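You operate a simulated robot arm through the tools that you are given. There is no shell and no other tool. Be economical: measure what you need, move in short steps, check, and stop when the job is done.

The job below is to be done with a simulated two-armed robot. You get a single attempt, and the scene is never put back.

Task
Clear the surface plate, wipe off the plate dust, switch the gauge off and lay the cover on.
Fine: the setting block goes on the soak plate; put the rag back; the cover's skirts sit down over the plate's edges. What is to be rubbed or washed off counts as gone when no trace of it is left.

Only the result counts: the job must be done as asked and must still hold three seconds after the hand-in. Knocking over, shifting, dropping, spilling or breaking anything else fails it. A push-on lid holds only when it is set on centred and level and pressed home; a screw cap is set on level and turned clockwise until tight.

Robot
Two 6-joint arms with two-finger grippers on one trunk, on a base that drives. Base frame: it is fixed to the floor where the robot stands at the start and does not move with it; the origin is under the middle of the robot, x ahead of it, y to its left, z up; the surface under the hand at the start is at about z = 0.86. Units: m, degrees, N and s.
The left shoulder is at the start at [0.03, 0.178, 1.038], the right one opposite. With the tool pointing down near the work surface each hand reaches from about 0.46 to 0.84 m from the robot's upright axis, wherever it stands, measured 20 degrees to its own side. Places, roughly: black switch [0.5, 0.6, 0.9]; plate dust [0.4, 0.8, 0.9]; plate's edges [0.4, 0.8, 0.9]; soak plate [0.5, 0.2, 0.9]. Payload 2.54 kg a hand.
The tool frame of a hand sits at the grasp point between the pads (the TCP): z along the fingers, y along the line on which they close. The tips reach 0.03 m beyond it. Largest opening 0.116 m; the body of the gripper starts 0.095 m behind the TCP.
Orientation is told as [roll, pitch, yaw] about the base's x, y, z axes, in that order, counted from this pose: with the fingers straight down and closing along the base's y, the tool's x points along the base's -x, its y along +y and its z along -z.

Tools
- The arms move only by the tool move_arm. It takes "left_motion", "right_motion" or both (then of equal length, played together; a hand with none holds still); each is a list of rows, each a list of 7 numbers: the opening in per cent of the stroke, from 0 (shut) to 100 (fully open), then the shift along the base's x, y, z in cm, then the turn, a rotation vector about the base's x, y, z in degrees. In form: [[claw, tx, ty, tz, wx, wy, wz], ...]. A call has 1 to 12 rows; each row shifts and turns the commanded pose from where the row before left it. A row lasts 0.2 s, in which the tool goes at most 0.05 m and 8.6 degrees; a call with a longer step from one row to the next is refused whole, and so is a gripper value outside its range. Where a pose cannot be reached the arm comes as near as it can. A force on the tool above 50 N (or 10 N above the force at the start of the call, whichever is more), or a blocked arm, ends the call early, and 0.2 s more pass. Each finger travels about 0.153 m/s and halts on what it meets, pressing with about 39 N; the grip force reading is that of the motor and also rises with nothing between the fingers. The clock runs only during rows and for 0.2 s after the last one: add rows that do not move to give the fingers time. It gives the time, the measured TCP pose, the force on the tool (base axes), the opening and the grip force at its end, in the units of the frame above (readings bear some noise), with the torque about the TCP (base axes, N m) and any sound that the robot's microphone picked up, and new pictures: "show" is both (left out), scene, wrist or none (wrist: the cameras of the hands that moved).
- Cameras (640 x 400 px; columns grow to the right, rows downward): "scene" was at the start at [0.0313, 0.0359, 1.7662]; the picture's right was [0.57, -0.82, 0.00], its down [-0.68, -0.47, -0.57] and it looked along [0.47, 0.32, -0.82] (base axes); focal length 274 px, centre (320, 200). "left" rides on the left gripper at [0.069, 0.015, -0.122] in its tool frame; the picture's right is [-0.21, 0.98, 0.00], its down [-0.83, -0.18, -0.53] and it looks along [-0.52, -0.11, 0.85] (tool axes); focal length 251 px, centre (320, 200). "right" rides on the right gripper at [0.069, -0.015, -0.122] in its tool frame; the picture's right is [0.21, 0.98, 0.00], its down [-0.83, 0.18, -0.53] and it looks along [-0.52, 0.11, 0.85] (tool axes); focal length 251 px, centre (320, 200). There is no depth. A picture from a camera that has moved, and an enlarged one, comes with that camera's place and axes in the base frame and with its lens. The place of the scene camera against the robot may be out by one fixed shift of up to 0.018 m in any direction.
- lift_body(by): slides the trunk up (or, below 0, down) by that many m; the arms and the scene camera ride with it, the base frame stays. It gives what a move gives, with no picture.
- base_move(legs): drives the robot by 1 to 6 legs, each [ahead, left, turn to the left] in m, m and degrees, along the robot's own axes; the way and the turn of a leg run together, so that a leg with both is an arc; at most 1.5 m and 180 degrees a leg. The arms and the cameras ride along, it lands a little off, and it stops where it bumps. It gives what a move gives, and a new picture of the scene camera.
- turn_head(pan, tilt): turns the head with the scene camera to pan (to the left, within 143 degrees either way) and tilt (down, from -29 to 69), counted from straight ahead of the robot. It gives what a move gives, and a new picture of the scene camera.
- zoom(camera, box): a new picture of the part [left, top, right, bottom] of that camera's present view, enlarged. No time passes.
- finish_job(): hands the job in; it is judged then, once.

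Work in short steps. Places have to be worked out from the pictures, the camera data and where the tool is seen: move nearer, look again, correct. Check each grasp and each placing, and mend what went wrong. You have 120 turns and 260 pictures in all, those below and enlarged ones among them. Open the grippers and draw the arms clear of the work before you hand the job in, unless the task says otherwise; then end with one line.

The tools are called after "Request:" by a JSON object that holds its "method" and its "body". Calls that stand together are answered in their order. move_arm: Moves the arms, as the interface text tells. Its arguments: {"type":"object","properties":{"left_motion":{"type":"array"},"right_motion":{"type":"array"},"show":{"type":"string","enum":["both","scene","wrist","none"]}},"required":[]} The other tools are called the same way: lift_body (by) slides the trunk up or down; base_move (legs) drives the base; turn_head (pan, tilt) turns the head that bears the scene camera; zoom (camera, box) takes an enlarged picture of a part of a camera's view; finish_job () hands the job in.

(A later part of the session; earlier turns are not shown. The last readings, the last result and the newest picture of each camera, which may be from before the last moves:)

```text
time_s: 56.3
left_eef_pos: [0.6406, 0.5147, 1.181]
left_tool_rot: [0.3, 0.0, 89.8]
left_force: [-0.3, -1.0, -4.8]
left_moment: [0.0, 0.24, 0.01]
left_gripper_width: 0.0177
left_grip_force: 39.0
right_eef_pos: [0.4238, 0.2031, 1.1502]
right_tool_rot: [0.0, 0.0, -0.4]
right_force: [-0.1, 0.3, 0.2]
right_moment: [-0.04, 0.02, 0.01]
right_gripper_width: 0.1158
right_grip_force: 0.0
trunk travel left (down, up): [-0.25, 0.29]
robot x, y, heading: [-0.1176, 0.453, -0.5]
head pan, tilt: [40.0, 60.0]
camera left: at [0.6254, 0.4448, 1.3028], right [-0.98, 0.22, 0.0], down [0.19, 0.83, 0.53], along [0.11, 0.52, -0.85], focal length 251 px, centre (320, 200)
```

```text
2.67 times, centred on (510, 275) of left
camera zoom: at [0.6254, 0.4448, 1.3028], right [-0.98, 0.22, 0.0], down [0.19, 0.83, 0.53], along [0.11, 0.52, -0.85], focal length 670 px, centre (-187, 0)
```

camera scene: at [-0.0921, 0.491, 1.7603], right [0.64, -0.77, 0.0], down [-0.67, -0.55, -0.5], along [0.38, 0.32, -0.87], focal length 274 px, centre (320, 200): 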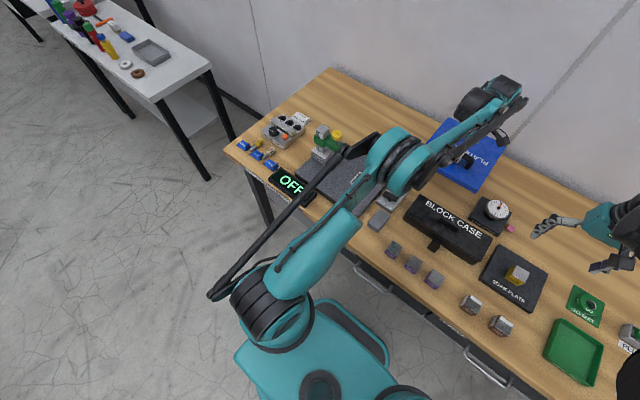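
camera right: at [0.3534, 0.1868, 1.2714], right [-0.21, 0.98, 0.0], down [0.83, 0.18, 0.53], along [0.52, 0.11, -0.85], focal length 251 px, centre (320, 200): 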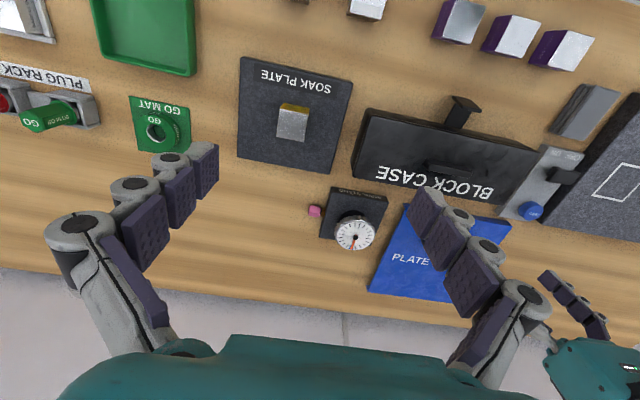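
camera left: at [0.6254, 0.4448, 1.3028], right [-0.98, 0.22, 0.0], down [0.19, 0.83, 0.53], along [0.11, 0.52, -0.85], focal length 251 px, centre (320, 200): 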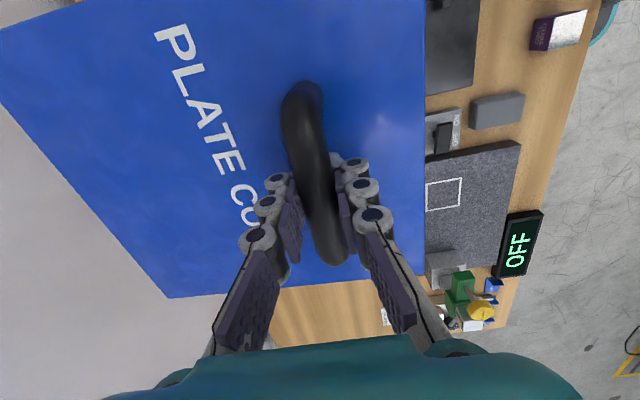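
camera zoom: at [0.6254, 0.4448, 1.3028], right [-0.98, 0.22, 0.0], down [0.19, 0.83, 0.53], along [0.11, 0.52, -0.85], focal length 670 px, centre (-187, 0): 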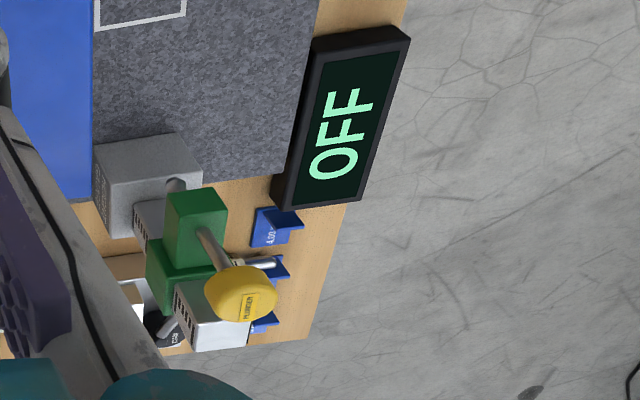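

Probe tip is at about (0.445, 0.870, z≈0.955), gauge base from y≈0.895, so the cover must slide in under the arm: come down at y≈0.70, slide +y at TCP z≈0.96, then lower. I carry it over to (0.382, 0.70, 1.05).

Request:
{"method": "move_arm", "body": {"left_motion": [[0, -1.3, 1, -0.7, 0, 0, 0], [0, -2.6, 1.85, -1.3, 0, 0, 0], [0, -2.6, 1.85, -1.3, 0, 0, 0], [0, -2.6, 1.85, -1.3, 0, 0, 0], [0, -2.6, 1.85, -1.3, 0, 0, 0], [0, -2.6, 1.85, -1.3, 0, 0, 0], [0, -2.6, 1.85, -1.3, 0, 0, 0], [0, -2.6, 1.85, -1.3, 0, 0, 0], [0, -2.6, 1.85, -1.3, 0, 0, 0], [0, -2.6, 1.85, -1.3, 0, 0, 0], [0, -1.2, 0.9, -0.7, 0, 0, 0], [0, 0, 0, 0, 0, 0, 0]], "right_motion": [[100, 0, 0, 0, 0, 0, 0], [100, 0, 0, 0, 0, 0, 0], [100, 0, 0, 0, 0, 0, 0], [100, 0, 2, 0, 0, 0, 0], [100, 0, 3, 0, 0, 0, 0], [100, 0, 3, 0, 0, 0, 0], [100, 0, 3, 0, 0, 0, 0], [100, 0, 3, 0, 0, 0, 0], [100, 0, 3, 0, 0, 0, 0], [100, 0, 3, 0, 0, 0, 0], [100, 0, 3, 0, 0, 0, 0], [100, 0, 0, 0, 0, 0, 0]], "show": "both"}}

```text
time_s: 58.9
left_eef_pos: [0.3823, 0.6989, 1.0501]
left_tool_rot: [0.3, -0.1, 89.8]
left_force: [0.3, -0.9, -4.6]
left_moment: [-0.03, 0.23, 0.0]
left_gripper_width: 0.0178
left_grip_force: 39.6
right_eef_pos: [0.4211, 0.4332, 1.1505]
right_tool_rot: [0.0, 0.0, -0.4]
right_force: [0.6, -0.7, -0.1]
right_moment: [-0.02, -0.01, 0.01]
right_gripper_width: 0.1158
right_grip_force: 0.0
trunk travel left (down, up): [-0.25, 0.29]
robot x, y, heading: [-0.1146, 0.4528, -0.3]
head pan, tilt: [40.0, 60.0]
camera scene: at [-0.0931, 0.4904, 1.7604], right [0.64, -0.77, 0.0], down [-0.67, -0.55, -0.5], along [0.39, 0.32, -0.87], focal length 274 px, centre (320, 200)
camera right: at [0.3527, 0.4169, 1.2718], right [-0.21, 0.98, 0.0], down [0.83, 0.18, 0.53], along [0.52, 0.11, -0.85], focal length 251 px, centre (320, 200)
camera left: at [0.366, 0.6303, 1.1717], right [-0.98, 0.22, 0.0], down [0.19, 0.83, 0.53], along [0.11, 0.52, -0.85], focal length 251 px, centre (320, 200)
```

scene: 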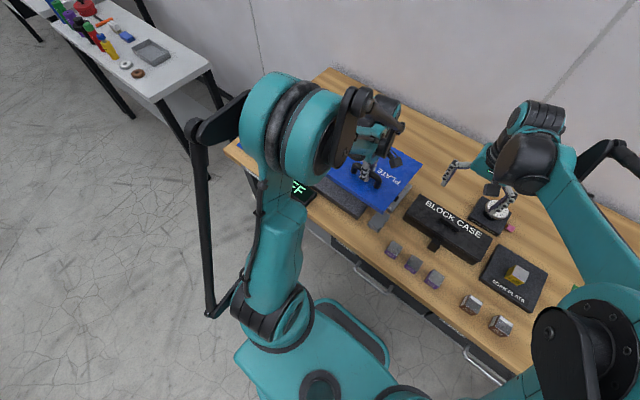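
right: 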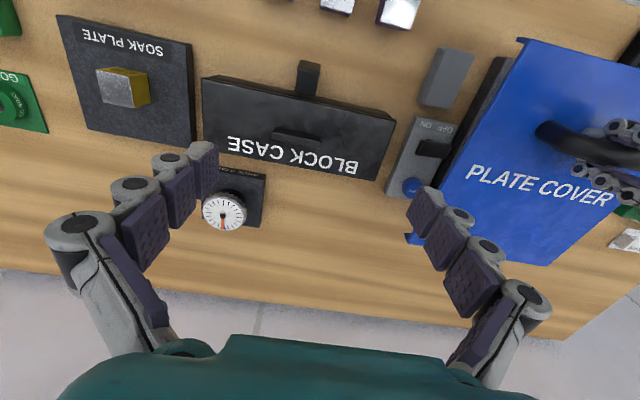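
left: 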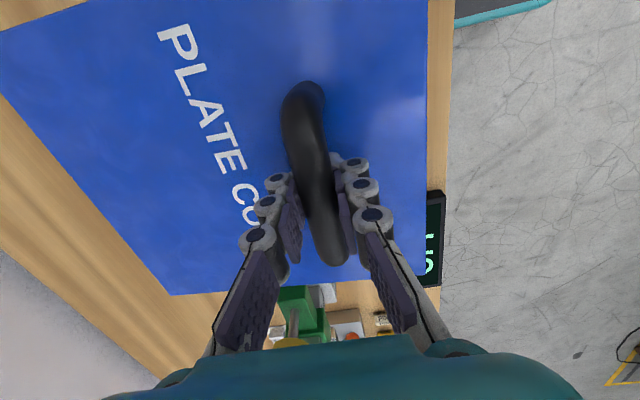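

Clear so far. Lower to TCP z≈0.965 and view from the right camera.

Request:
{"method": "move_arm", "body": {"left_motion": [[0, 0, 0, -2, 0, 0, 0], [0, 0, 0, -3, 0, 0, 0], [0, 0, 0, -2.5, 0, 0, 0], [0, 0, 0, -1, 0, 0, 0], [0, 0, 0, 0, 0, 0, 0]], "right_motion": [[100, 0, 0, 0, 0, 0, 0], [50, 0, 0, 0, 0, 0, 0], [0, 0, 0, 0, 0, 0, 0], [0, 0, 0, 0, 0, 0, 0], [0, 0, 0, 0, 0, 0, 0]], "show": "wrist"}}

Request:
{"method": "zoom", "body": {"camera": "right", "box": [400, 20, 640, 260]}}

```text
time_s: 60.1
left_eef_pos: [0.3826, 0.6986, 0.9642]
left_tool_rot: [0.4, -0.1, 89.9]
left_force: [-0.4, -0.4, -5.3]
left_moment: [0.02, 0.25, -0.03]
left_gripper_width: 0.018
left_grip_force: 39.1
right_eef_pos: [0.4217, 0.4321, 1.1506]
right_tool_rot: [0.0, -0.1, -0.5]
right_force: [-0.1, -0.3, -0.1]
right_moment: [0.01, -0.03, 0.01]
right_gripper_width: 0.0001
right_grip_force: 28.5
trunk travel left (down, up): [-0.25, 0.29]
robot x, y, heading: [-0.1176, 0.4541, -0.6]
head pan, tilt: [40.0, 60.0]
camera right: at [0.3528, 0.4173, 1.2717], right [-0.21, 0.98, 0.0], down [0.83, 0.18, 0.53], along [0.52, 0.11, -0.85], focal length 251 px, centre (320, 200)
camera left: at [0.3669, 0.6297, 1.0857], right [-0.98, 0.22, 0.0], down [0.19, 0.83, 0.53], along [0.11, 0.52, -0.85], focal length 251 px, centre (320, 200)
```

right: 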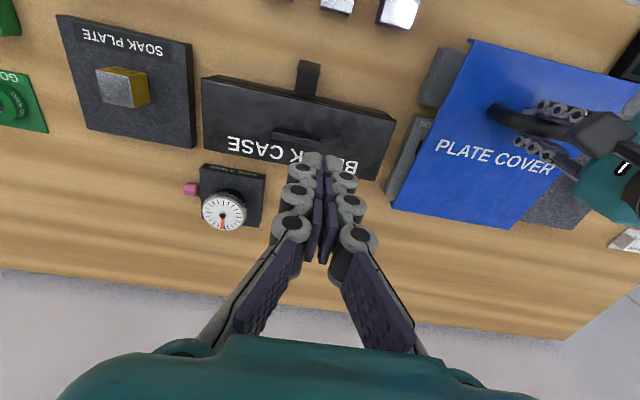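
left: 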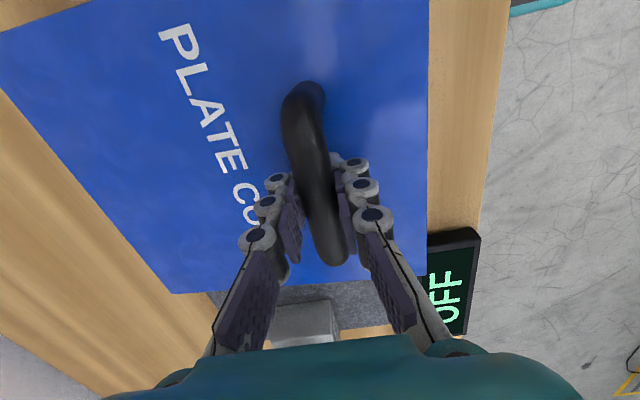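

```text
1.67 times, centred on (520, 140) of right
camera zoom: at [0.3528, 0.4173, 1.2717], right [-0.21, 0.98, 0.0], down [0.83, 0.18, 0.53], along [0.52, 0.11, -0.85], focal length 419 px, centre (-13, 300)
```

zoom: 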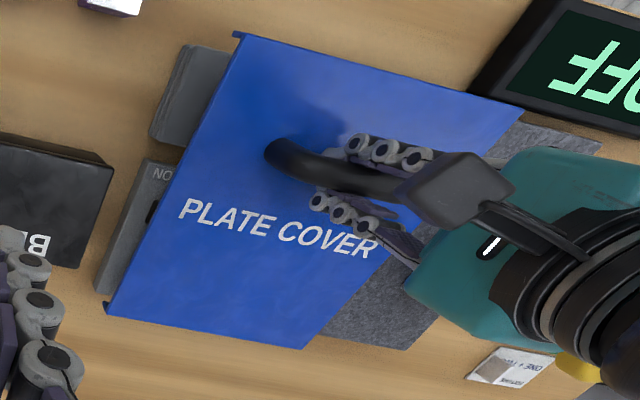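

Now slide +y by 4 cm under the arm and look.

Request:
{"method": "move_arm", "body": {"left_motion": [[0, 0, 2, 0, 0, 0, 0], [0, 0, 2, 0, 0, 0, 0], [0, 0, 0, 0, 0, 0, 0]], "show": "wrist"}}

Request:
{"method": "zoom", "body": {"camera": "right", "box": [400, 20, 640, 260]}}

Request:
{"method": "zoom", "body": {"camera": "left", "box": [160, 240, 480, 350]}}

```text
time_s: 60.9
left_eef_pos: [0.3824, 0.7396, 0.9637]
left_tool_rot: [0.4, 0.1, 89.8]
left_force: [0.8, -0.4, -3.4]
left_moment: [-0.01, 0.2, 0.0]
left_gripper_width: 0.018
left_grip_force: 38.8
right_eef_pos: [0.4215, 0.4335, 1.1509]
right_tool_rot: [0.0, 0.1, -0.4]
right_force: [-0.2, -0.6, 0.7]
right_moment: [-0.03, 0.0, -0.03]
right_gripper_width: 0.0001
right_grip_force: 28.8
trunk travel left (down, up): [-0.25, 0.29]
robot x, y, heading: [-0.1182, 0.4554, -0.5]
head pan, tilt: [40.0, 60.0]
camera left: at [0.3672, 0.6696, 1.0856], right [-0.98, 0.22, 0.0], down [0.19, 0.83, 0.53], along [0.11, 0.52, -0.85], focal length 251 px, centre (320, 200)
```

left: 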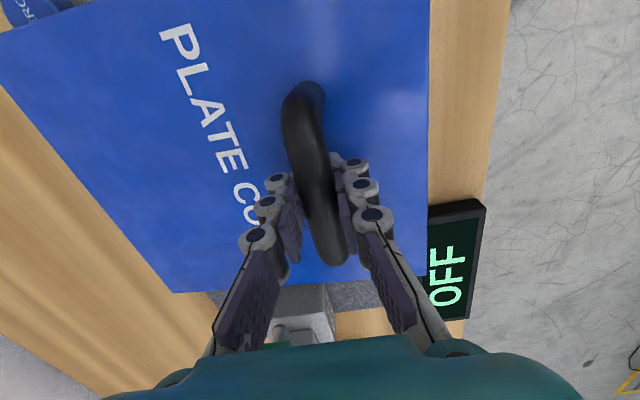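

```text
1.67 times, centred on (520, 140) of right
camera zoom: at [0.3528, 0.417, 1.2717], right [-0.21, 0.98, 0.0], down [0.83, 0.18, 0.53], along [0.52, 0.11, -0.85], focal length 419 px, centre (-13, 300)
```

zoom: 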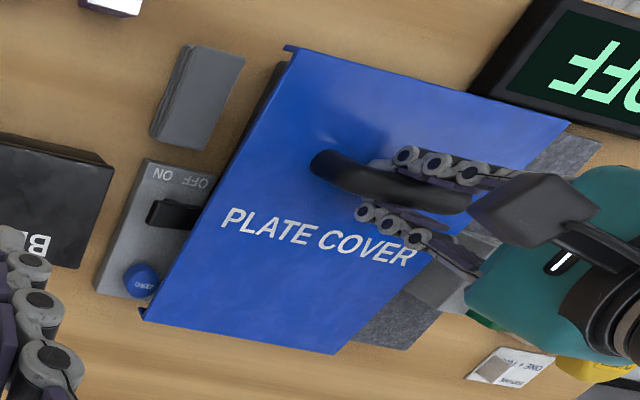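

```text
2.00 times, centred on (320, 295) of left
camera zoom: at [0.3672, 0.6696, 1.0856], right [-0.98, 0.22, 0.0], down [0.19, 0.83, 0.53], along [0.11, 0.52, -0.85], focal length 503 px, centre (320, 10)
```

zoom: 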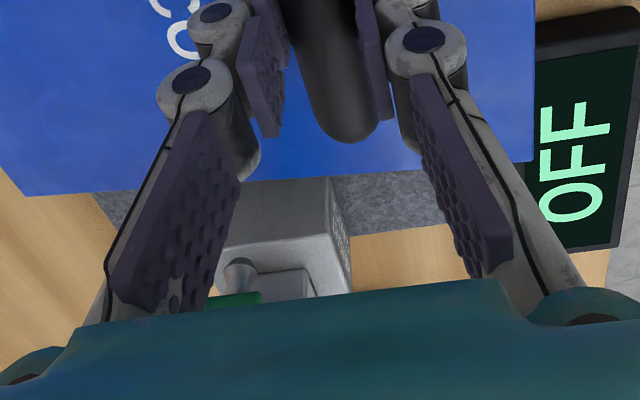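

The cover has crept into a slight tilt (far edge ~1 cm low, ~3.5°). I pitch the hand by −3.5° about y to level it, then re-check.

Request:
{"method": "move_arm", "body": {"left_motion": [[0, 0, 0, 0, 0, -3.5, 0], [0, 0, 0, 0, 0, 0, 0]], "show": "wrist"}}

Request:
{"method": "zoom", "body": {"camera": "right", "box": [440, 30, 640, 230]}}

```text
time_s: 61.5
left_eef_pos: [0.3829, 0.7377, 0.9636]
left_tool_rot: [-3.2, 0.0, 89.8]
left_force: [0.4, -0.6, -5.0]
left_moment: [-0.05, 0.22, 0.05]
left_gripper_width: 0.0175
left_grip_force: 38.9
right_eef_pos: [0.4216, 0.4328, 1.1516]
right_tool_rot: [0.1, 0.1, -0.4]
right_force: [0.1, -0.6, -0.5]
right_moment: [0.02, 0.01, 0.01]
right_gripper_width: 0.0
right_grip_force: 28.7
trunk travel left (down, up): [-0.25, 0.29]
robot x, y, heading: [-0.1184, 0.4526, -0.4]
head pan, tilt: [40.0, 60.0]
camera left: at [0.3597, 0.6696, 1.0845], right [-0.97, 0.22, -0.06], down [0.15, 0.83, 0.54], along [0.16, 0.52, -0.84], focal length 251 px, centre (320, 200)
```

left: 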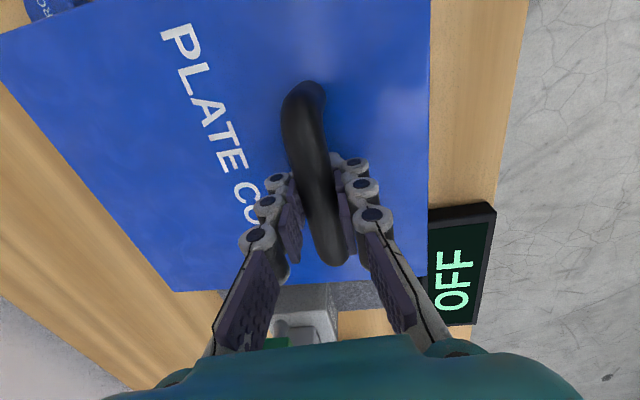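

```text
2.00 times, centred on (540, 130) of right
camera zoom: at [0.3533, 0.4174, 1.2715], right [-0.21, 0.98, 0.0], down [0.83, 0.18, 0.53], along [0.52, 0.11, -0.85], focal length 503 px, centre (-120, 340)
```

zoom: 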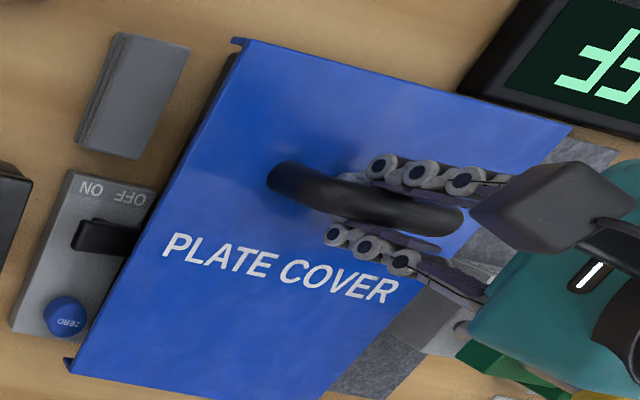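

By the wrist view about 2° tilt remains. I add −2.3° pitch, shift x −0.6 cm and slide to y≈0.768.

Request:
{"method": "move_arm", "body": {"left_motion": [[0, -0.3, 0, 0, 0, -2.3, 0], [0, -0.3, 1.5, 0, 0, 0, 0], [0, 0, 1.5, 0, 0, 0, 0], [0, 0, 0, 0, 0, 0, 0]], "show": "wrist"}}

Request:
{"method": "zoom", "body": {"camera": "right", "box": [440, 30, 640, 230]}}

Request:
{"method": "zoom", "body": {"camera": "left", "box": [160, 220, 480, 350]}}

```text
time_s: 62.5
left_eef_pos: [0.3764, 0.7694, 0.9647]
left_tool_rot: [-5.5, 0.1, 90.0]
left_force: [-0.7, 0.2, -5.2]
left_moment: [-0.03, 0.24, 0.0]
left_gripper_width: 0.0173
left_grip_force: 39.0
right_eef_pos: [0.4214, 0.4329, 1.1503]
right_tool_rot: [0.0, 0.0, -0.4]
right_force: [-0.3, -0.1, 0.0]
right_moment: [0.01, 0.05, -0.01]
right_gripper_width: 0.0001
right_grip_force: 28.7
trunk travel left (down, up): [-0.25, 0.29]
robot x, y, heading: [-0.1156, 0.4503, -0.5]
head pan, tilt: [40.0, 60.0]
camera left: at [0.3485, 0.7001, 1.0842], right [-0.97, 0.22, -0.09], down [0.13, 0.83, 0.55], along [0.2, 0.52, -0.83], focal length 251 px, centre (320, 200)
```

left: 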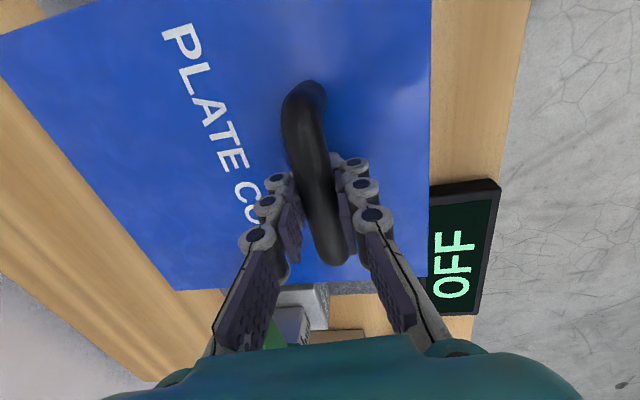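

```text
2.00 times, centred on (540, 130) of right
camera zoom: at [0.3528, 0.4171, 1.2717], right [-0.21, 0.98, 0.0], down [0.83, 0.18, 0.53], along [0.52, 0.11, -0.85], focal length 503 px, centre (-120, 340)
```

zoom: 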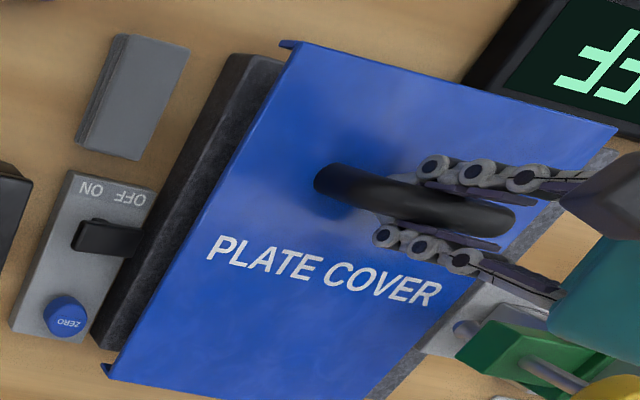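

```text
2.00 times, centred on (320, 285) of left
camera zoom: at [0.3485, 0.7001, 1.0842], right [-0.97, 0.22, -0.09], down [0.13, 0.83, 0.55], along [0.2, 0.52, -0.83], focal length 503 px, centre (320, 30)
```

zoom: 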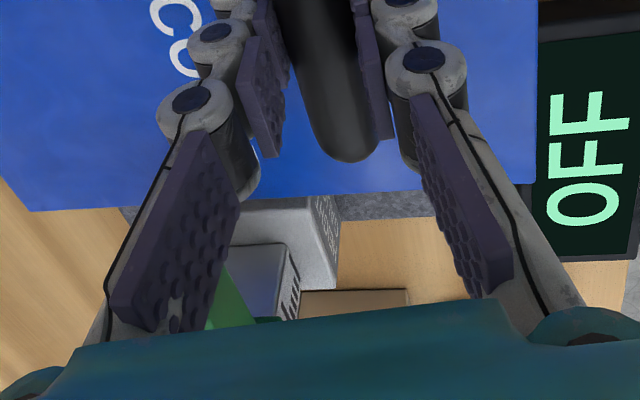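

Level now and close to aligned. I enlarge the two right-hand corners to compare cover and plate edges.

Request:
{"method": "zoom", "body": {"camera": "right", "box": [540, 40, 604, 80]}}

Request:
{"method": "zoom", "body": {"camera": "right", "box": [476, 185, 540, 225]}}

```text
10.00 times, centred on (572, 60) of right
camera zoom: at [0.3528, 0.4171, 1.2717], right [-0.21, 0.98, 0.0], down [0.83, 0.18, 0.53], along [0.52, 0.11, -0.85], focal length 2514 px, centre (-2200, 1600)
```

zoom: 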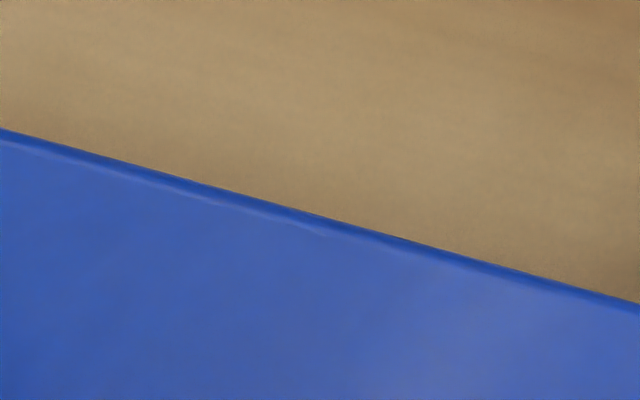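

```text
10.00 times, centred on (508, 205) of right
camera zoom: at [0.3528, 0.4171, 1.2717], right [-0.21, 0.98, 0.0], down [0.83, 0.18, 0.53], along [0.52, 0.11, -0.85], focal length 2514 px, centre (-1560, 150)
```

zoom: 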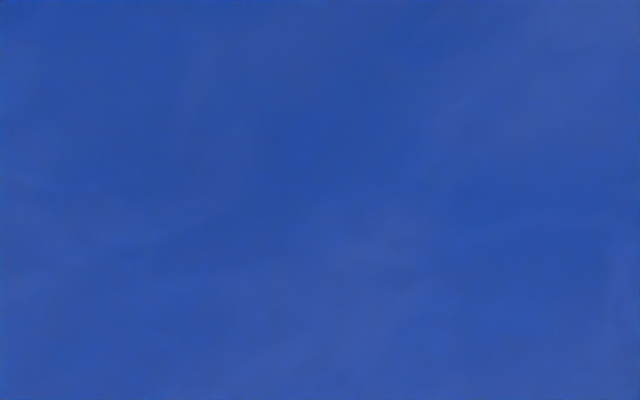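

Request:
{"method": "zoom", "body": {"camera": "right", "box": [480, 40, 560, 90]}}

Request:
{"method": "zoom", "body": {"camera": "right", "box": [410, 180, 490, 230]}}

```text
8.00 times, centred on (520, 65) of right
camera zoom: at [0.3528, 0.4171, 1.2717], right [-0.21, 0.98, 0.0], down [0.83, 0.18, 0.53], along [0.52, 0.11, -0.85], focal length 2012 px, centre (-1280, 1280)
```

zoom: 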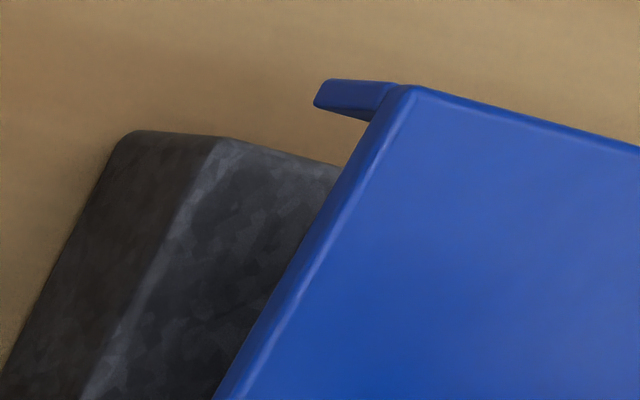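

```text
8.00 times, centred on (450, 205) of right
camera zoom: at [0.3528, 0.4171, 1.2717], right [-0.21, 0.98, 0.0], down [0.83, 0.18, 0.53], along [0.52, 0.11, -0.85], focal length 2012 px, centre (-720, 160)
```

zoom: 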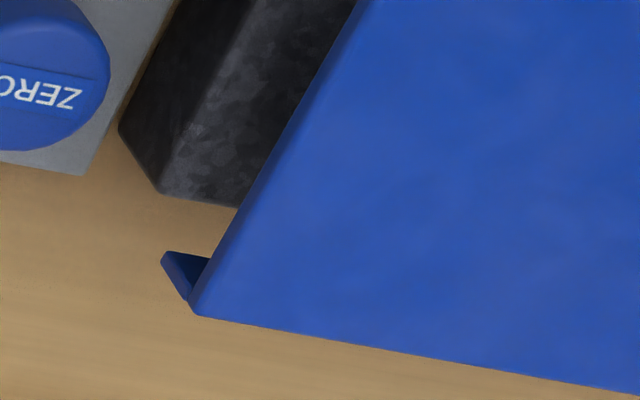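

Request:
{"method": "zoom", "body": {"camera": "right", "box": [424, 200, 448, 225]}}

Request:
{"method": "zoom", "body": {"camera": "right", "box": [510, 45, 540, 65]}}

```text
16.00 times, centred on (436, 212) of right
camera zoom: at [0.3528, 0.4171, 1.2717], right [-0.21, 0.98, 0.0], down [0.83, 0.18, 0.53], along [0.52, 0.11, -0.85], focal length 4023 px, centre (-1536, 0)
```

zoom: 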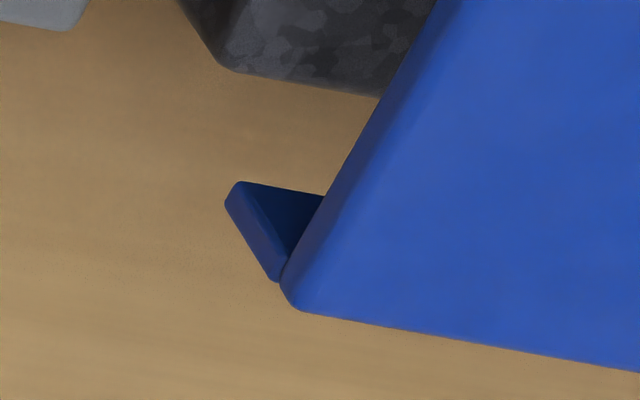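

```text
16.00 times, centred on (525, 55) of right
camera zoom: at [0.3528, 0.4171, 1.2717], right [-0.21, 0.98, 0.0], down [0.83, 0.18, 0.53], along [0.52, 0.11, -0.85], focal length 4023 px, centre (-2960, 2520)
```

zoom: 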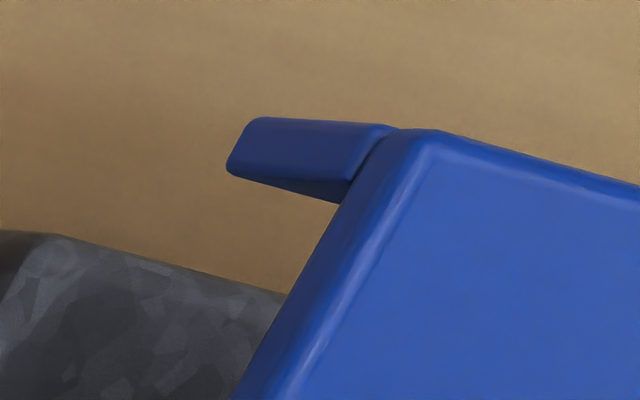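

Corner views show near clearance ~4.4 mm, far ~1.8 mm inside the skirts, so shift +1.2 mm in x, +6 mm in y, then lower in steps.

Request:
{"method": "move_arm", "body": {"left_motion": [[0, 0.12, 0.6, 0, 0, 0, 0], [0, 0, 0, -1, 0, 0, 0], [0, 0, 0, -0.8, 0, 0, 0], [0, 0, 0, 0, 0, 0, 0]], "show": "none"}}

Request:
{"method": "zoom", "body": {"camera": "right", "box": [480, 40, 560, 90]}}

Request:
{"method": "zoom", "body": {"camera": "right", "box": [410, 180, 490, 230]}}

Request:
{"method": "zoom", "body": {"camera": "left", "box": [160, 220, 480, 350]}}

```text
time_s: 63.5
left_eef_pos: [0.3784, 0.7758, 0.9459]
left_tool_rot: [-5.5, -0.1, 90.0]
left_force: [0.1, -0.1, -4.1]
left_moment: [0.02, 0.23, 0.01]
left_gripper_width: 0.0178
left_grip_force: 39.2
right_eef_pos: [0.4216, 0.4331, 1.1515]
right_tool_rot: [0.0, 0.0, -0.4]
right_force: [0.4, 0.1, 0.1]
right_moment: [0.02, 0.0, -0.02]
right_gripper_width: 0.0
right_grip_force: 28.4
trunk travel left (down, up): [-0.25, 0.29]
robot x, y, heading: [-0.1183, 0.4557, -0.3]
head pan, tilt: [40.0, 60.0]
```

```text
8.00 times, centred on (520, 65) of right
camera zoom: at [0.3527, 0.4173, 1.2717], right [-0.21, 0.98, 0.0], down [0.83, 0.18, 0.53], along [0.52, 0.11, -0.85], focal length 2012 px, centre (-1280, 1280)
```

zoom: 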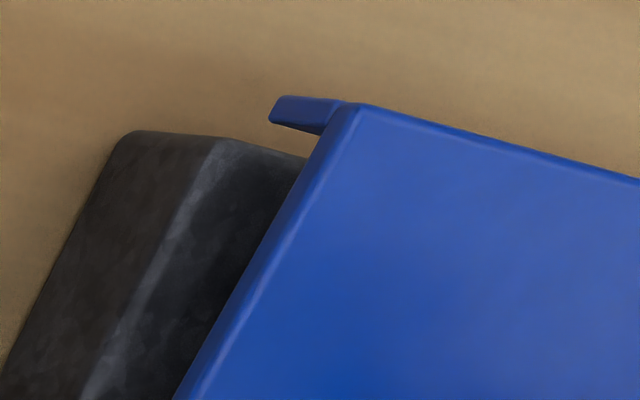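

```text
8.00 times, centred on (450, 205) of right
camera zoom: at [0.3527, 0.4173, 1.2717], right [-0.21, 0.98, 0.0], down [0.83, 0.18, 0.53], along [0.52, 0.11, -0.85], focal length 2012 px, centre (-720, 160)
```

zoom: 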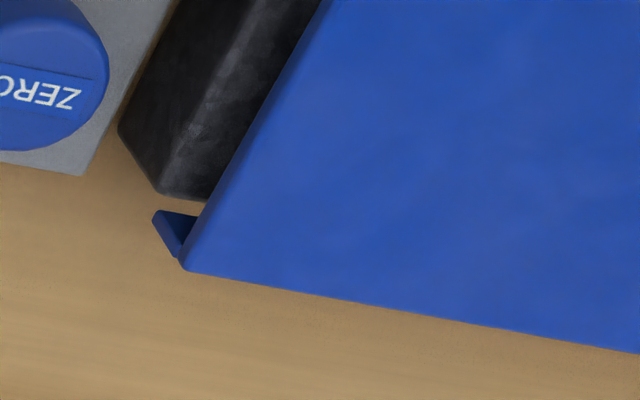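

```text
2.00 times, centred on (320, 285) of left
camera zoom: at [0.3502, 0.7067, 1.0657], right [-0.97, 0.22, -0.09], down [0.13, 0.83, 0.55], along [0.2, 0.52, -0.83], focal length 503 px, centre (320, 30)
```

zoom: 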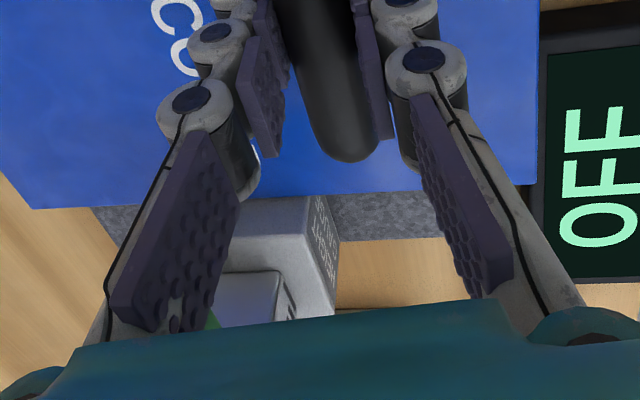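

Nearly at the plate top. I check the two left-hand corners too for yaw.

Request:
{"method": "zoom", "body": {"camera": "right", "box": [610, 60, 640, 125]}}

Request:
{"method": "zoom", "body": {"camera": "right", "box": [540, 190, 620, 240]}}

```text
6.15 times, centred on (625, 92) of right
camera zoom: at [0.3527, 0.4173, 1.2717], right [-0.21, 0.98, 0.0], down [0.83, 0.18, 0.53], along [0.52, 0.11, -0.85], focal length 1547 px, centre (-1557, 862)
```

zoom: 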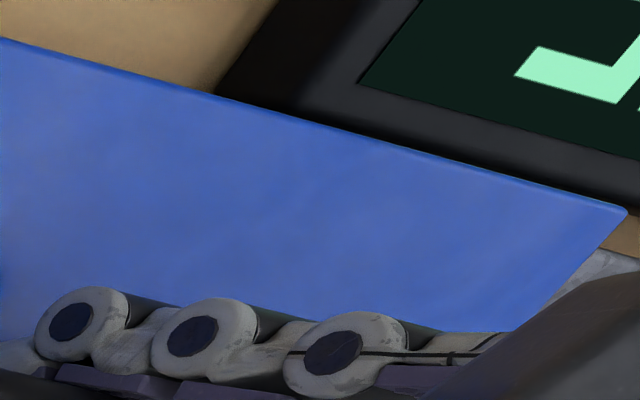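

```text
8.00 times, centred on (580, 215) of right
camera zoom: at [0.3527, 0.4173, 1.2717], right [-0.21, 0.98, 0.0], down [0.83, 0.18, 0.53], along [0.52, 0.11, -0.85], focal length 2012 px, centre (-1760, 80)
```

zoom: 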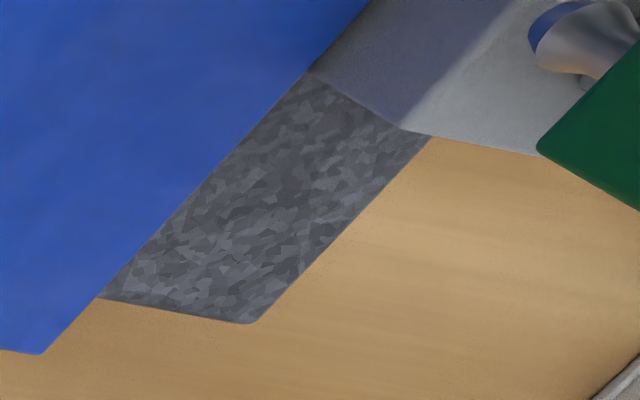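

Edges are parallel. Shift +0.8 mm and lower slowly onto the plate.

Request:
{"method": "move_arm", "body": {"left_motion": [[0, 0.08, 0, -0.4, 0, 0, 0], [0, 0, 0, -0.4, 0, 0, 0], [0, 0, 0, -0.4, 0, 0, 0], [0, 0, 0, 0, 0, 0, 0]], "show": "none"}}

Request:
{"method": "zoom", "body": {"camera": "right", "box": [480, 40, 560, 90]}}

Request:
{"method": "zoom", "body": {"camera": "right", "box": [410, 180, 490, 230]}}

```text
time_s: 64.5
left_eef_pos: [0.3789, 0.7755, 0.9338]
left_tool_rot: [-5.5, -0.1, 89.9]
left_force: [-0.3, 0.2, -5.4]
left_moment: [0.01, 0.22, 0.01]
left_gripper_width: 0.0176
left_grip_force: 38.8
right_eef_pos: [0.4211, 0.4333, 1.1514]
right_tool_rot: [0.0, 0.0, -0.4]
right_force: [0.3, -0.4, -0.3]
right_moment: [0.05, 0.0, 0.03]
right_gripper_width: 0.0001
right_grip_force: 29.4
trunk travel left (down, up): [-0.25, 0.29]
robot x, y, heading: [-0.1173, 0.4523, -0.5]
head pan, tilt: [40.0, 60.0]
```

```text
8.00 times, centred on (520, 65) of right
camera zoom: at [0.3527, 0.4173, 1.2718], right [-0.21, 0.98, 0.0], down [0.83, 0.18, 0.53], along [0.52, 0.11, -0.85], focal length 2012 px, centre (-1280, 1280)
```

zoom: 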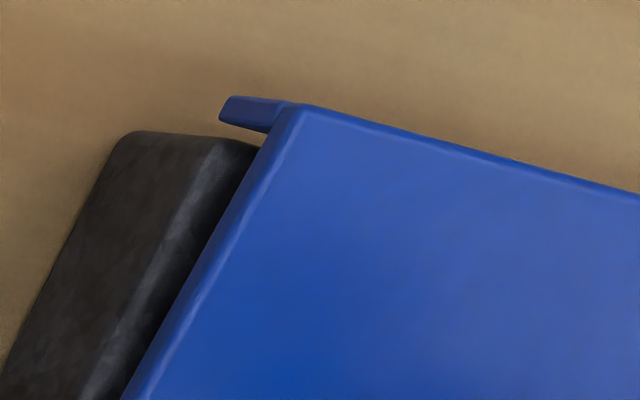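

```text
8.00 times, centred on (450, 205) of right
camera zoom: at [0.3527, 0.4173, 1.2718], right [-0.21, 0.98, 0.0], down [0.83, 0.18, 0.53], along [0.52, 0.11, -0.85], focal length 2012 px, centre (-720, 160)
```

zoom: 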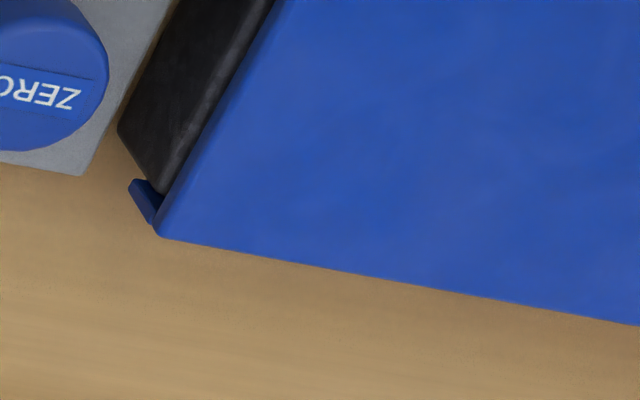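

Both skirts are outside the plate edges and starting to pass them. Shift +1 mm and continue lowering.

Request:
{"method": "move_arm", "body": {"left_motion": [[0, 0.1, 0, -0.3, 0, 0, 0], [0, 0, 0, -0.3, 0, 0, 0], [0, 0, 0, -0.3, 0, 0, 0], [0, 0, 0, 0, 0, 0, 0]], "show": "none"}}

Request:
{"method": "zoom", "body": {"camera": "right", "box": [480, 40, 560, 90]}}

Request:
{"method": "zoom", "body": {"camera": "right", "box": [410, 180, 490, 230]}}

```text
time_s: 65.5
left_eef_pos: [0.3796, 0.775, 0.9267]
left_tool_rot: [-5.7, -0.1, 89.9]
left_force: [7.2, 6.7, 31.4]
left_moment: [-0.04, -0.02, 0.01]
left_gripper_width: 0.0177
left_grip_force: 39.0
right_eef_pos: [0.42, 0.4328, 1.1521]
right_tool_rot: [0.1, -0.2, -0.5]
right_force: [-0.2, -0.8, -0.4]
right_moment: [0.0, -0.02, -0.01]
right_gripper_width: 0.0001
right_grip_force: 28.4
trunk travel left (down, up): [-0.25, 0.29]
robot x, y, heading: [-0.1142, 0.4505, -0.3]
head pan, tilt: [40.0, 60.0]
```

```text
8.00 times, centred on (520, 65) of right
camera zoom: at [0.3512, 0.4165, 1.2726], right [-0.21, 0.98, 0.0], down [0.83, 0.18, 0.54], along [0.52, 0.11, -0.84], focal length 2012 px, centre (-1280, 1280)
```

zoom: 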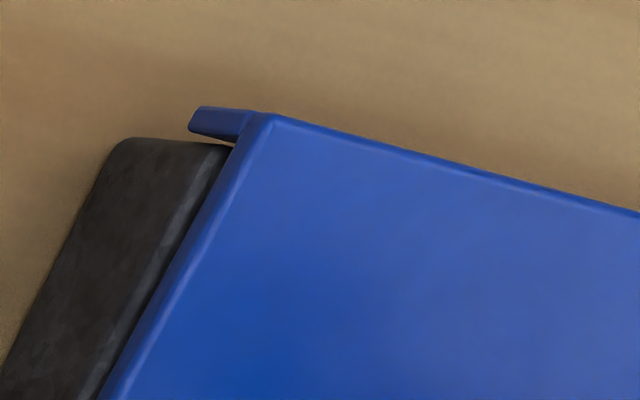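

```text
8.00 times, centred on (450, 205) of right
camera zoom: at [0.3512, 0.4165, 1.2726], right [-0.21, 0.98, 0.0], down [0.83, 0.18, 0.54], along [0.52, 0.11, -0.84], focal length 2012 px, centre (-720, 160)
```

zoom: 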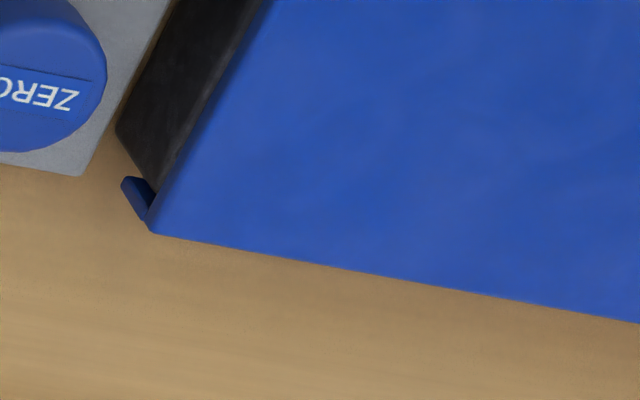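

Contact at the expected height. Ease off, release the handle, and let it settle; then rise a bit.

Request:
{"method": "move_arm", "body": {"left_motion": [[0, 0, 0, 0.15, 0, 0, 0], [30, 0, 0, 0, 0, 0, 0], [50, 0, 0, 0, 0, 0, 0], [50, 0, 0, 0, 0, 0, 0]], "show": "wrist"}}

Request:
{"method": "zoom", "body": {"camera": "right", "box": [480, 40, 560, 90]}}

Request:
{"method": "zoom", "body": {"camera": "right", "box": [410, 180, 490, 230]}}

```text
time_s: 66.5
left_eef_pos: [0.38, 0.7747, 0.9265]
left_tool_rot: [-5.5, 0.0, 89.8]
left_force: [-1.0, -1.9, 2.3]
left_moment: [-0.08, 0.07, 0.03]
left_gripper_width: 0.0609
left_grip_force: 0.0
right_eef_pos: [0.4211, 0.432, 1.1512]
right_tool_rot: [0.0, 0.1, -0.3]
right_force: [-0.5, -0.1, 0.1]
right_moment: [0.01, -0.01, 0.02]
right_gripper_width: 0.0001
right_grip_force: 28.3
trunk travel left (down, up): [-0.25, 0.29]
robot x, y, heading: [-0.1184, 0.4516, -0.2]
head pan, tilt: [40.0, 60.0]
camera left: at [0.3511, 0.7056, 1.0464], right [-0.97, 0.22, -0.09], down [0.13, 0.83, 0.55], along [0.2, 0.52, -0.83], focal length 251 px, centre (320, 200)
```

left: 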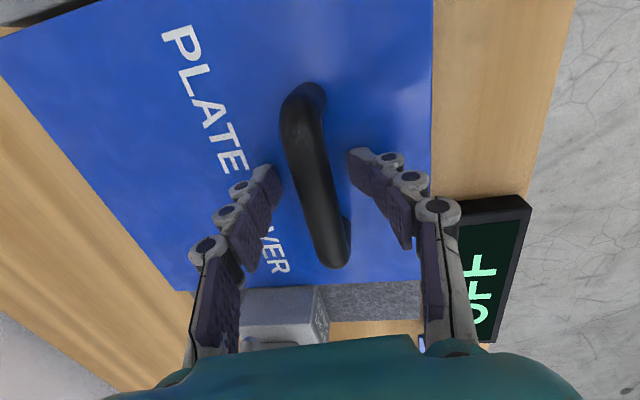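

```text
8.00 times, centred on (520, 65) of right
camera zoom: at [0.3521, 0.4167, 1.2719], right [-0.21, 0.98, 0.0], down [0.83, 0.18, 0.53], along [0.52, 0.11, -0.85], focal length 2012 px, centre (-1280, 1280)
```

zoom: 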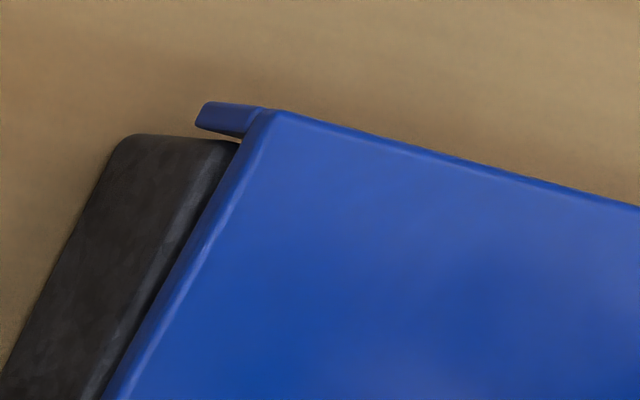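

```text
8.00 times, centred on (450, 205) of right
camera zoom: at [0.3521, 0.4167, 1.2719], right [-0.21, 0.98, 0.0], down [0.83, 0.18, 0.53], along [0.52, 0.11, -0.85], focal length 2012 px, centre (-720, 160)
```

zoom: 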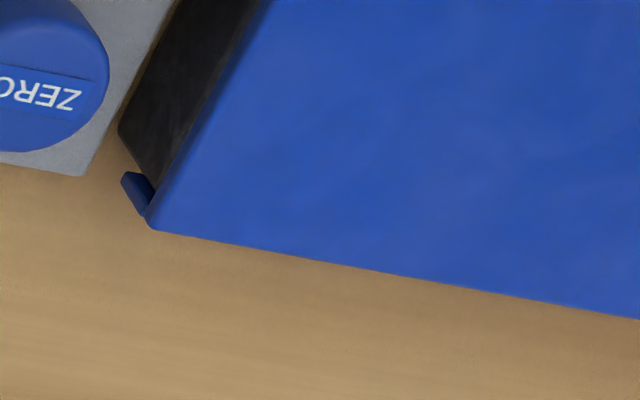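

The near edge may be slightly high. I raise the left hand clear and look again.

Request:
{"method": "move_arm", "body": {"left_motion": [[60, 0, 0, 1, 0, 0, 0], [60, 0, 0, 2, 0, 0, 0], [60, 0, 0, 3, 0, 0, 0], [60, 0, -1, 3, 0, 2.8, 0], [60, 0, -1, 2, 0, 2.8, 0], [60, 0, 0, 0, 0, 0, 0]], "show": "wrist"}}

Request:
{"method": "zoom", "body": {"camera": "right", "box": [480, 40, 560, 90]}}

Request:
{"method": "zoom", "body": {"camera": "right", "box": [410, 180, 490, 230]}}

Request:
{"method": "zoom", "body": {"camera": "right", "box": [400, 30, 640, 240]}}

```text
time_s: 67.9
left_eef_pos: [0.3788, 0.7551, 1.0361]
left_tool_rot: [0.2, 0.0, 89.8]
left_force: [0.1, -0.5, 0.3]
left_moment: [0.01, 0.0, 0.05]
left_gripper_width: 0.0695
left_grip_force: 0.2
right_eef_pos: [0.4226, 0.434, 1.1507]
right_tool_rot: [0.0, 0.0, -0.4]
right_force: [-0.9, 0.2, 0.2]
right_moment: [0.0, -0.02, -0.02]
right_gripper_width: 0.0
right_grip_force: 28.9
trunk travel left (down, up): [-0.25, 0.29]
robot x, y, heading: [-0.1194, 0.4544, -0.3]
head pan, tilt: [40.0, 60.0]
camera left: at [0.3625, 0.6856, 1.1579], right [-0.98, 0.22, 0.0], down [0.18, 0.83, 0.53], along [0.11, 0.52, -0.85], focal length 251 px, centre (320, 200)
```

left: 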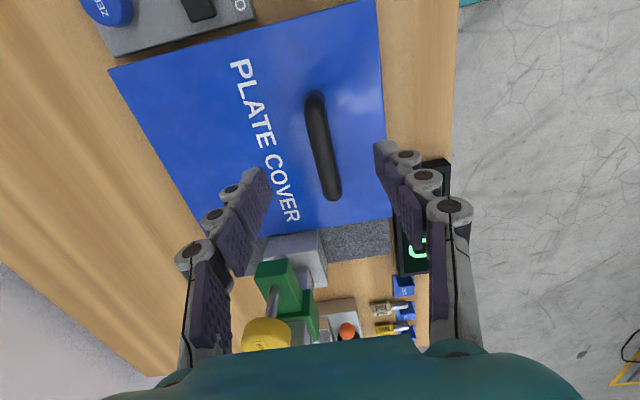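

```text
8.00 times, centred on (520, 65) of right
camera zoom: at [0.3525, 0.4173, 1.2718], right [-0.21, 0.98, 0.0], down [0.83, 0.18, 0.53], along [0.52, 0.11, -0.85], focal length 2012 px, centre (-1280, 1280)
```

zoom: 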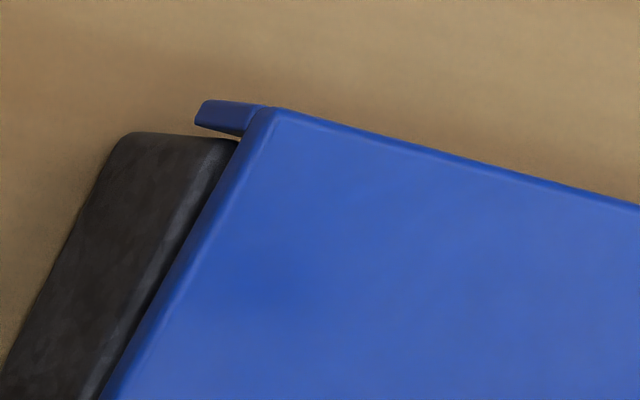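

```text
8.00 times, centred on (450, 205) of right
camera zoom: at [0.3525, 0.4173, 1.2718], right [-0.21, 0.98, 0.0], down [0.83, 0.18, 0.53], along [0.52, 0.11, -0.85], focal length 2012 px, centre (-720, 160)
```

zoom: 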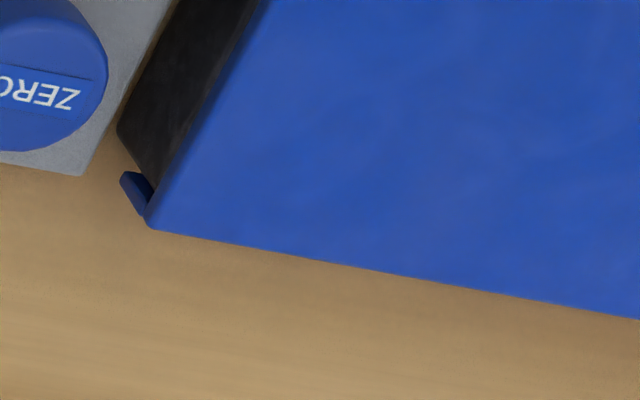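

```text
1.90 times, centred on (520, 135) of right
camera zoom: at [0.3525, 0.4173, 1.2718], right [-0.21, 0.98, 0.0], down [0.83, 0.18, 0.53], along [0.52, 0.11, -0.85], focal length 479 px, centre (-61, 324)
```

zoom: 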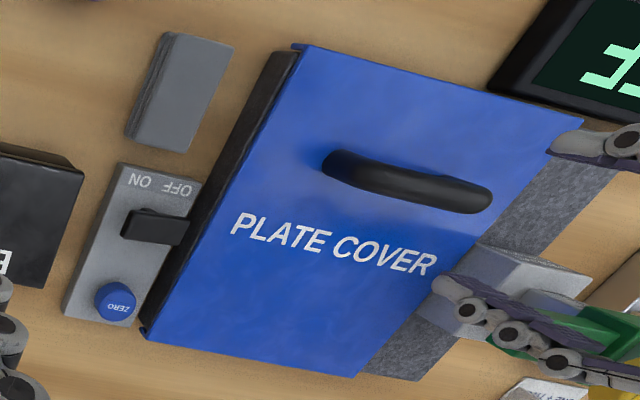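

To verify seating, I touch-press the cover near its near edge with closed fingers, measuring the contact height.

Request:
{"method": "move_arm", "body": {"left_motion": [[30, -2.2, -2.7, 0, 0, 0, 0], [0, -2.2, -2.7, 0, 0, 0, 0], [0, 0, 0, -3.5, 0, 0, 0], [0, 0, 0, -3.5, 0, 0, 0], [0, 0, 0, -2, 0, 0, 0], [0, 0, 0, 0, 0, 0, 0]], "show": "wrist"}}

```text
time_s: 69.3
left_eef_pos: [0.3353, 0.6994, 0.9476]
left_tool_rot: [0.0, 0.0, 89.8]
left_force: [-0.6, -0.4, 0.0]
left_moment: [0.0, -0.05, -0.02]
left_gripper_width: 0.0
left_grip_force: 28.9
right_eef_pos: [0.421, 0.4323, 1.1521]
right_tool_rot: [0.0, 0.1, -0.2]
right_force: [0.0, 0.2, -0.3]
right_moment: [0.0, -0.02, -0.01]
right_gripper_width: 0.0001
right_grip_force: 28.9
trunk travel left (down, up): [-0.25, 0.29]
robot x, y, heading: [-0.1168, 0.4516, -0.5]
head pan, tilt: [40.0, 60.0]
camera left: at [0.3196, 0.6302, 1.0681], right [-0.98, 0.22, 0.0], down [0.18, 0.83, 0.53], along [0.12, 0.52, -0.85], focal length 251 px, centre (320, 200)
```

left: 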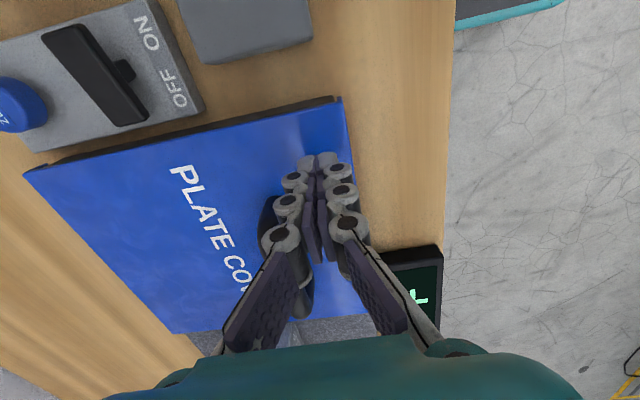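

Request:
{"method": "zoom", "body": {"camera": "left", "box": [10, 80, 370, 200]}}

Request:
{"method": "move_arm", "body": {"left_motion": [[0, 0, 0, -1, 0, 0, 0], [0, 0, 0, -0.4, 0, 0, 0], [0, 0, 0, -0.3, 0, 0, 0], [0, 0, 0, 0, 0, 0, 0]], "show": "none"}}

```text
1.78 times, centred on (190, 140) of left
camera zoom: at [0.3196, 0.6302, 1.0681], right [-0.98, 0.22, 0.0], down [0.18, 0.83, 0.53], along [0.12, 0.52, -0.85], focal length 447 px, centre (551, 307)
```

zoom: 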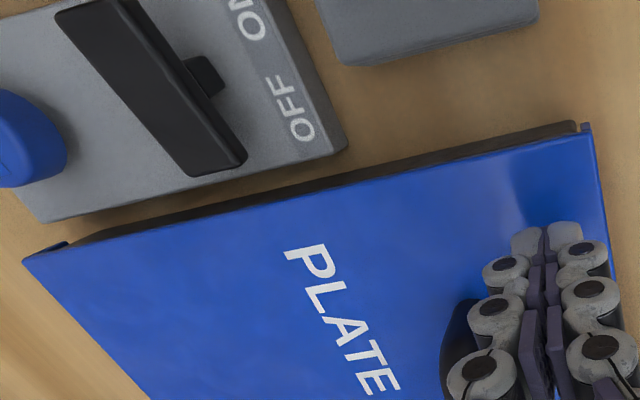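

```text
time_s: 70.3
left_eef_pos: [0.3356, 0.6995, 0.9299]
left_tool_rot: [0.0, 0.0, 89.9]
left_force: [-0.5, 0.4, -0.2]
left_moment: [0.04, -0.01, 0.01]
left_gripper_width: 0.0001
left_grip_force: 28.1
right_eef_pos: [0.4208, 0.4327, 1.1505]
right_tool_rot: [0.0, 0.0, -0.5]
right_force: [0.1, -0.1, 0.1]
right_moment: [0.0, 0.03, 0.03]
right_gripper_width: 0.0001
right_grip_force: 28.7
trunk travel left (down, up): [-0.25, 0.29]
robot x, y, heading: [-0.1172, 0.4552, -0.1]
head pan, tilt: [40.0, 60.0]
```

Request:
{"method": "move_arm", "body": {"left_motion": [[0, 0, 0, -0.2, 0, 0, 0], [0, 0, 0, -0.2, 0, 0, 0], [0, 0, 0, -0.2, 0, 0, 0], [0, 0, 0, 0, 0, 0, 0]], "show": "none"}}

```text
time_s: 71.3
left_eef_pos: [0.3352, 0.7014, 0.9248]
left_tool_rot: [0.0, 0.0, 89.9]
left_force: [-1.1, -2.2, 8.4]
left_moment: [-0.05, -0.05, -0.06]
left_gripper_width: 0.0002
left_grip_force: 29.2
right_eef_pos: [0.4212, 0.4321, 1.1514]
right_tool_rot: [0.0, 0.0, -0.3]
right_force: [-0.4, -0.1, 0.1]
right_moment: [-0.01, -0.02, 0.0]
right_gripper_width: 0.0
right_grip_force: 28.7
trunk travel left (down, up): [-0.25, 0.29]
robot x, y, heading: [-0.1187, 0.4573, -0.5]
head pan, tilt: [40.0, 60.0]
```

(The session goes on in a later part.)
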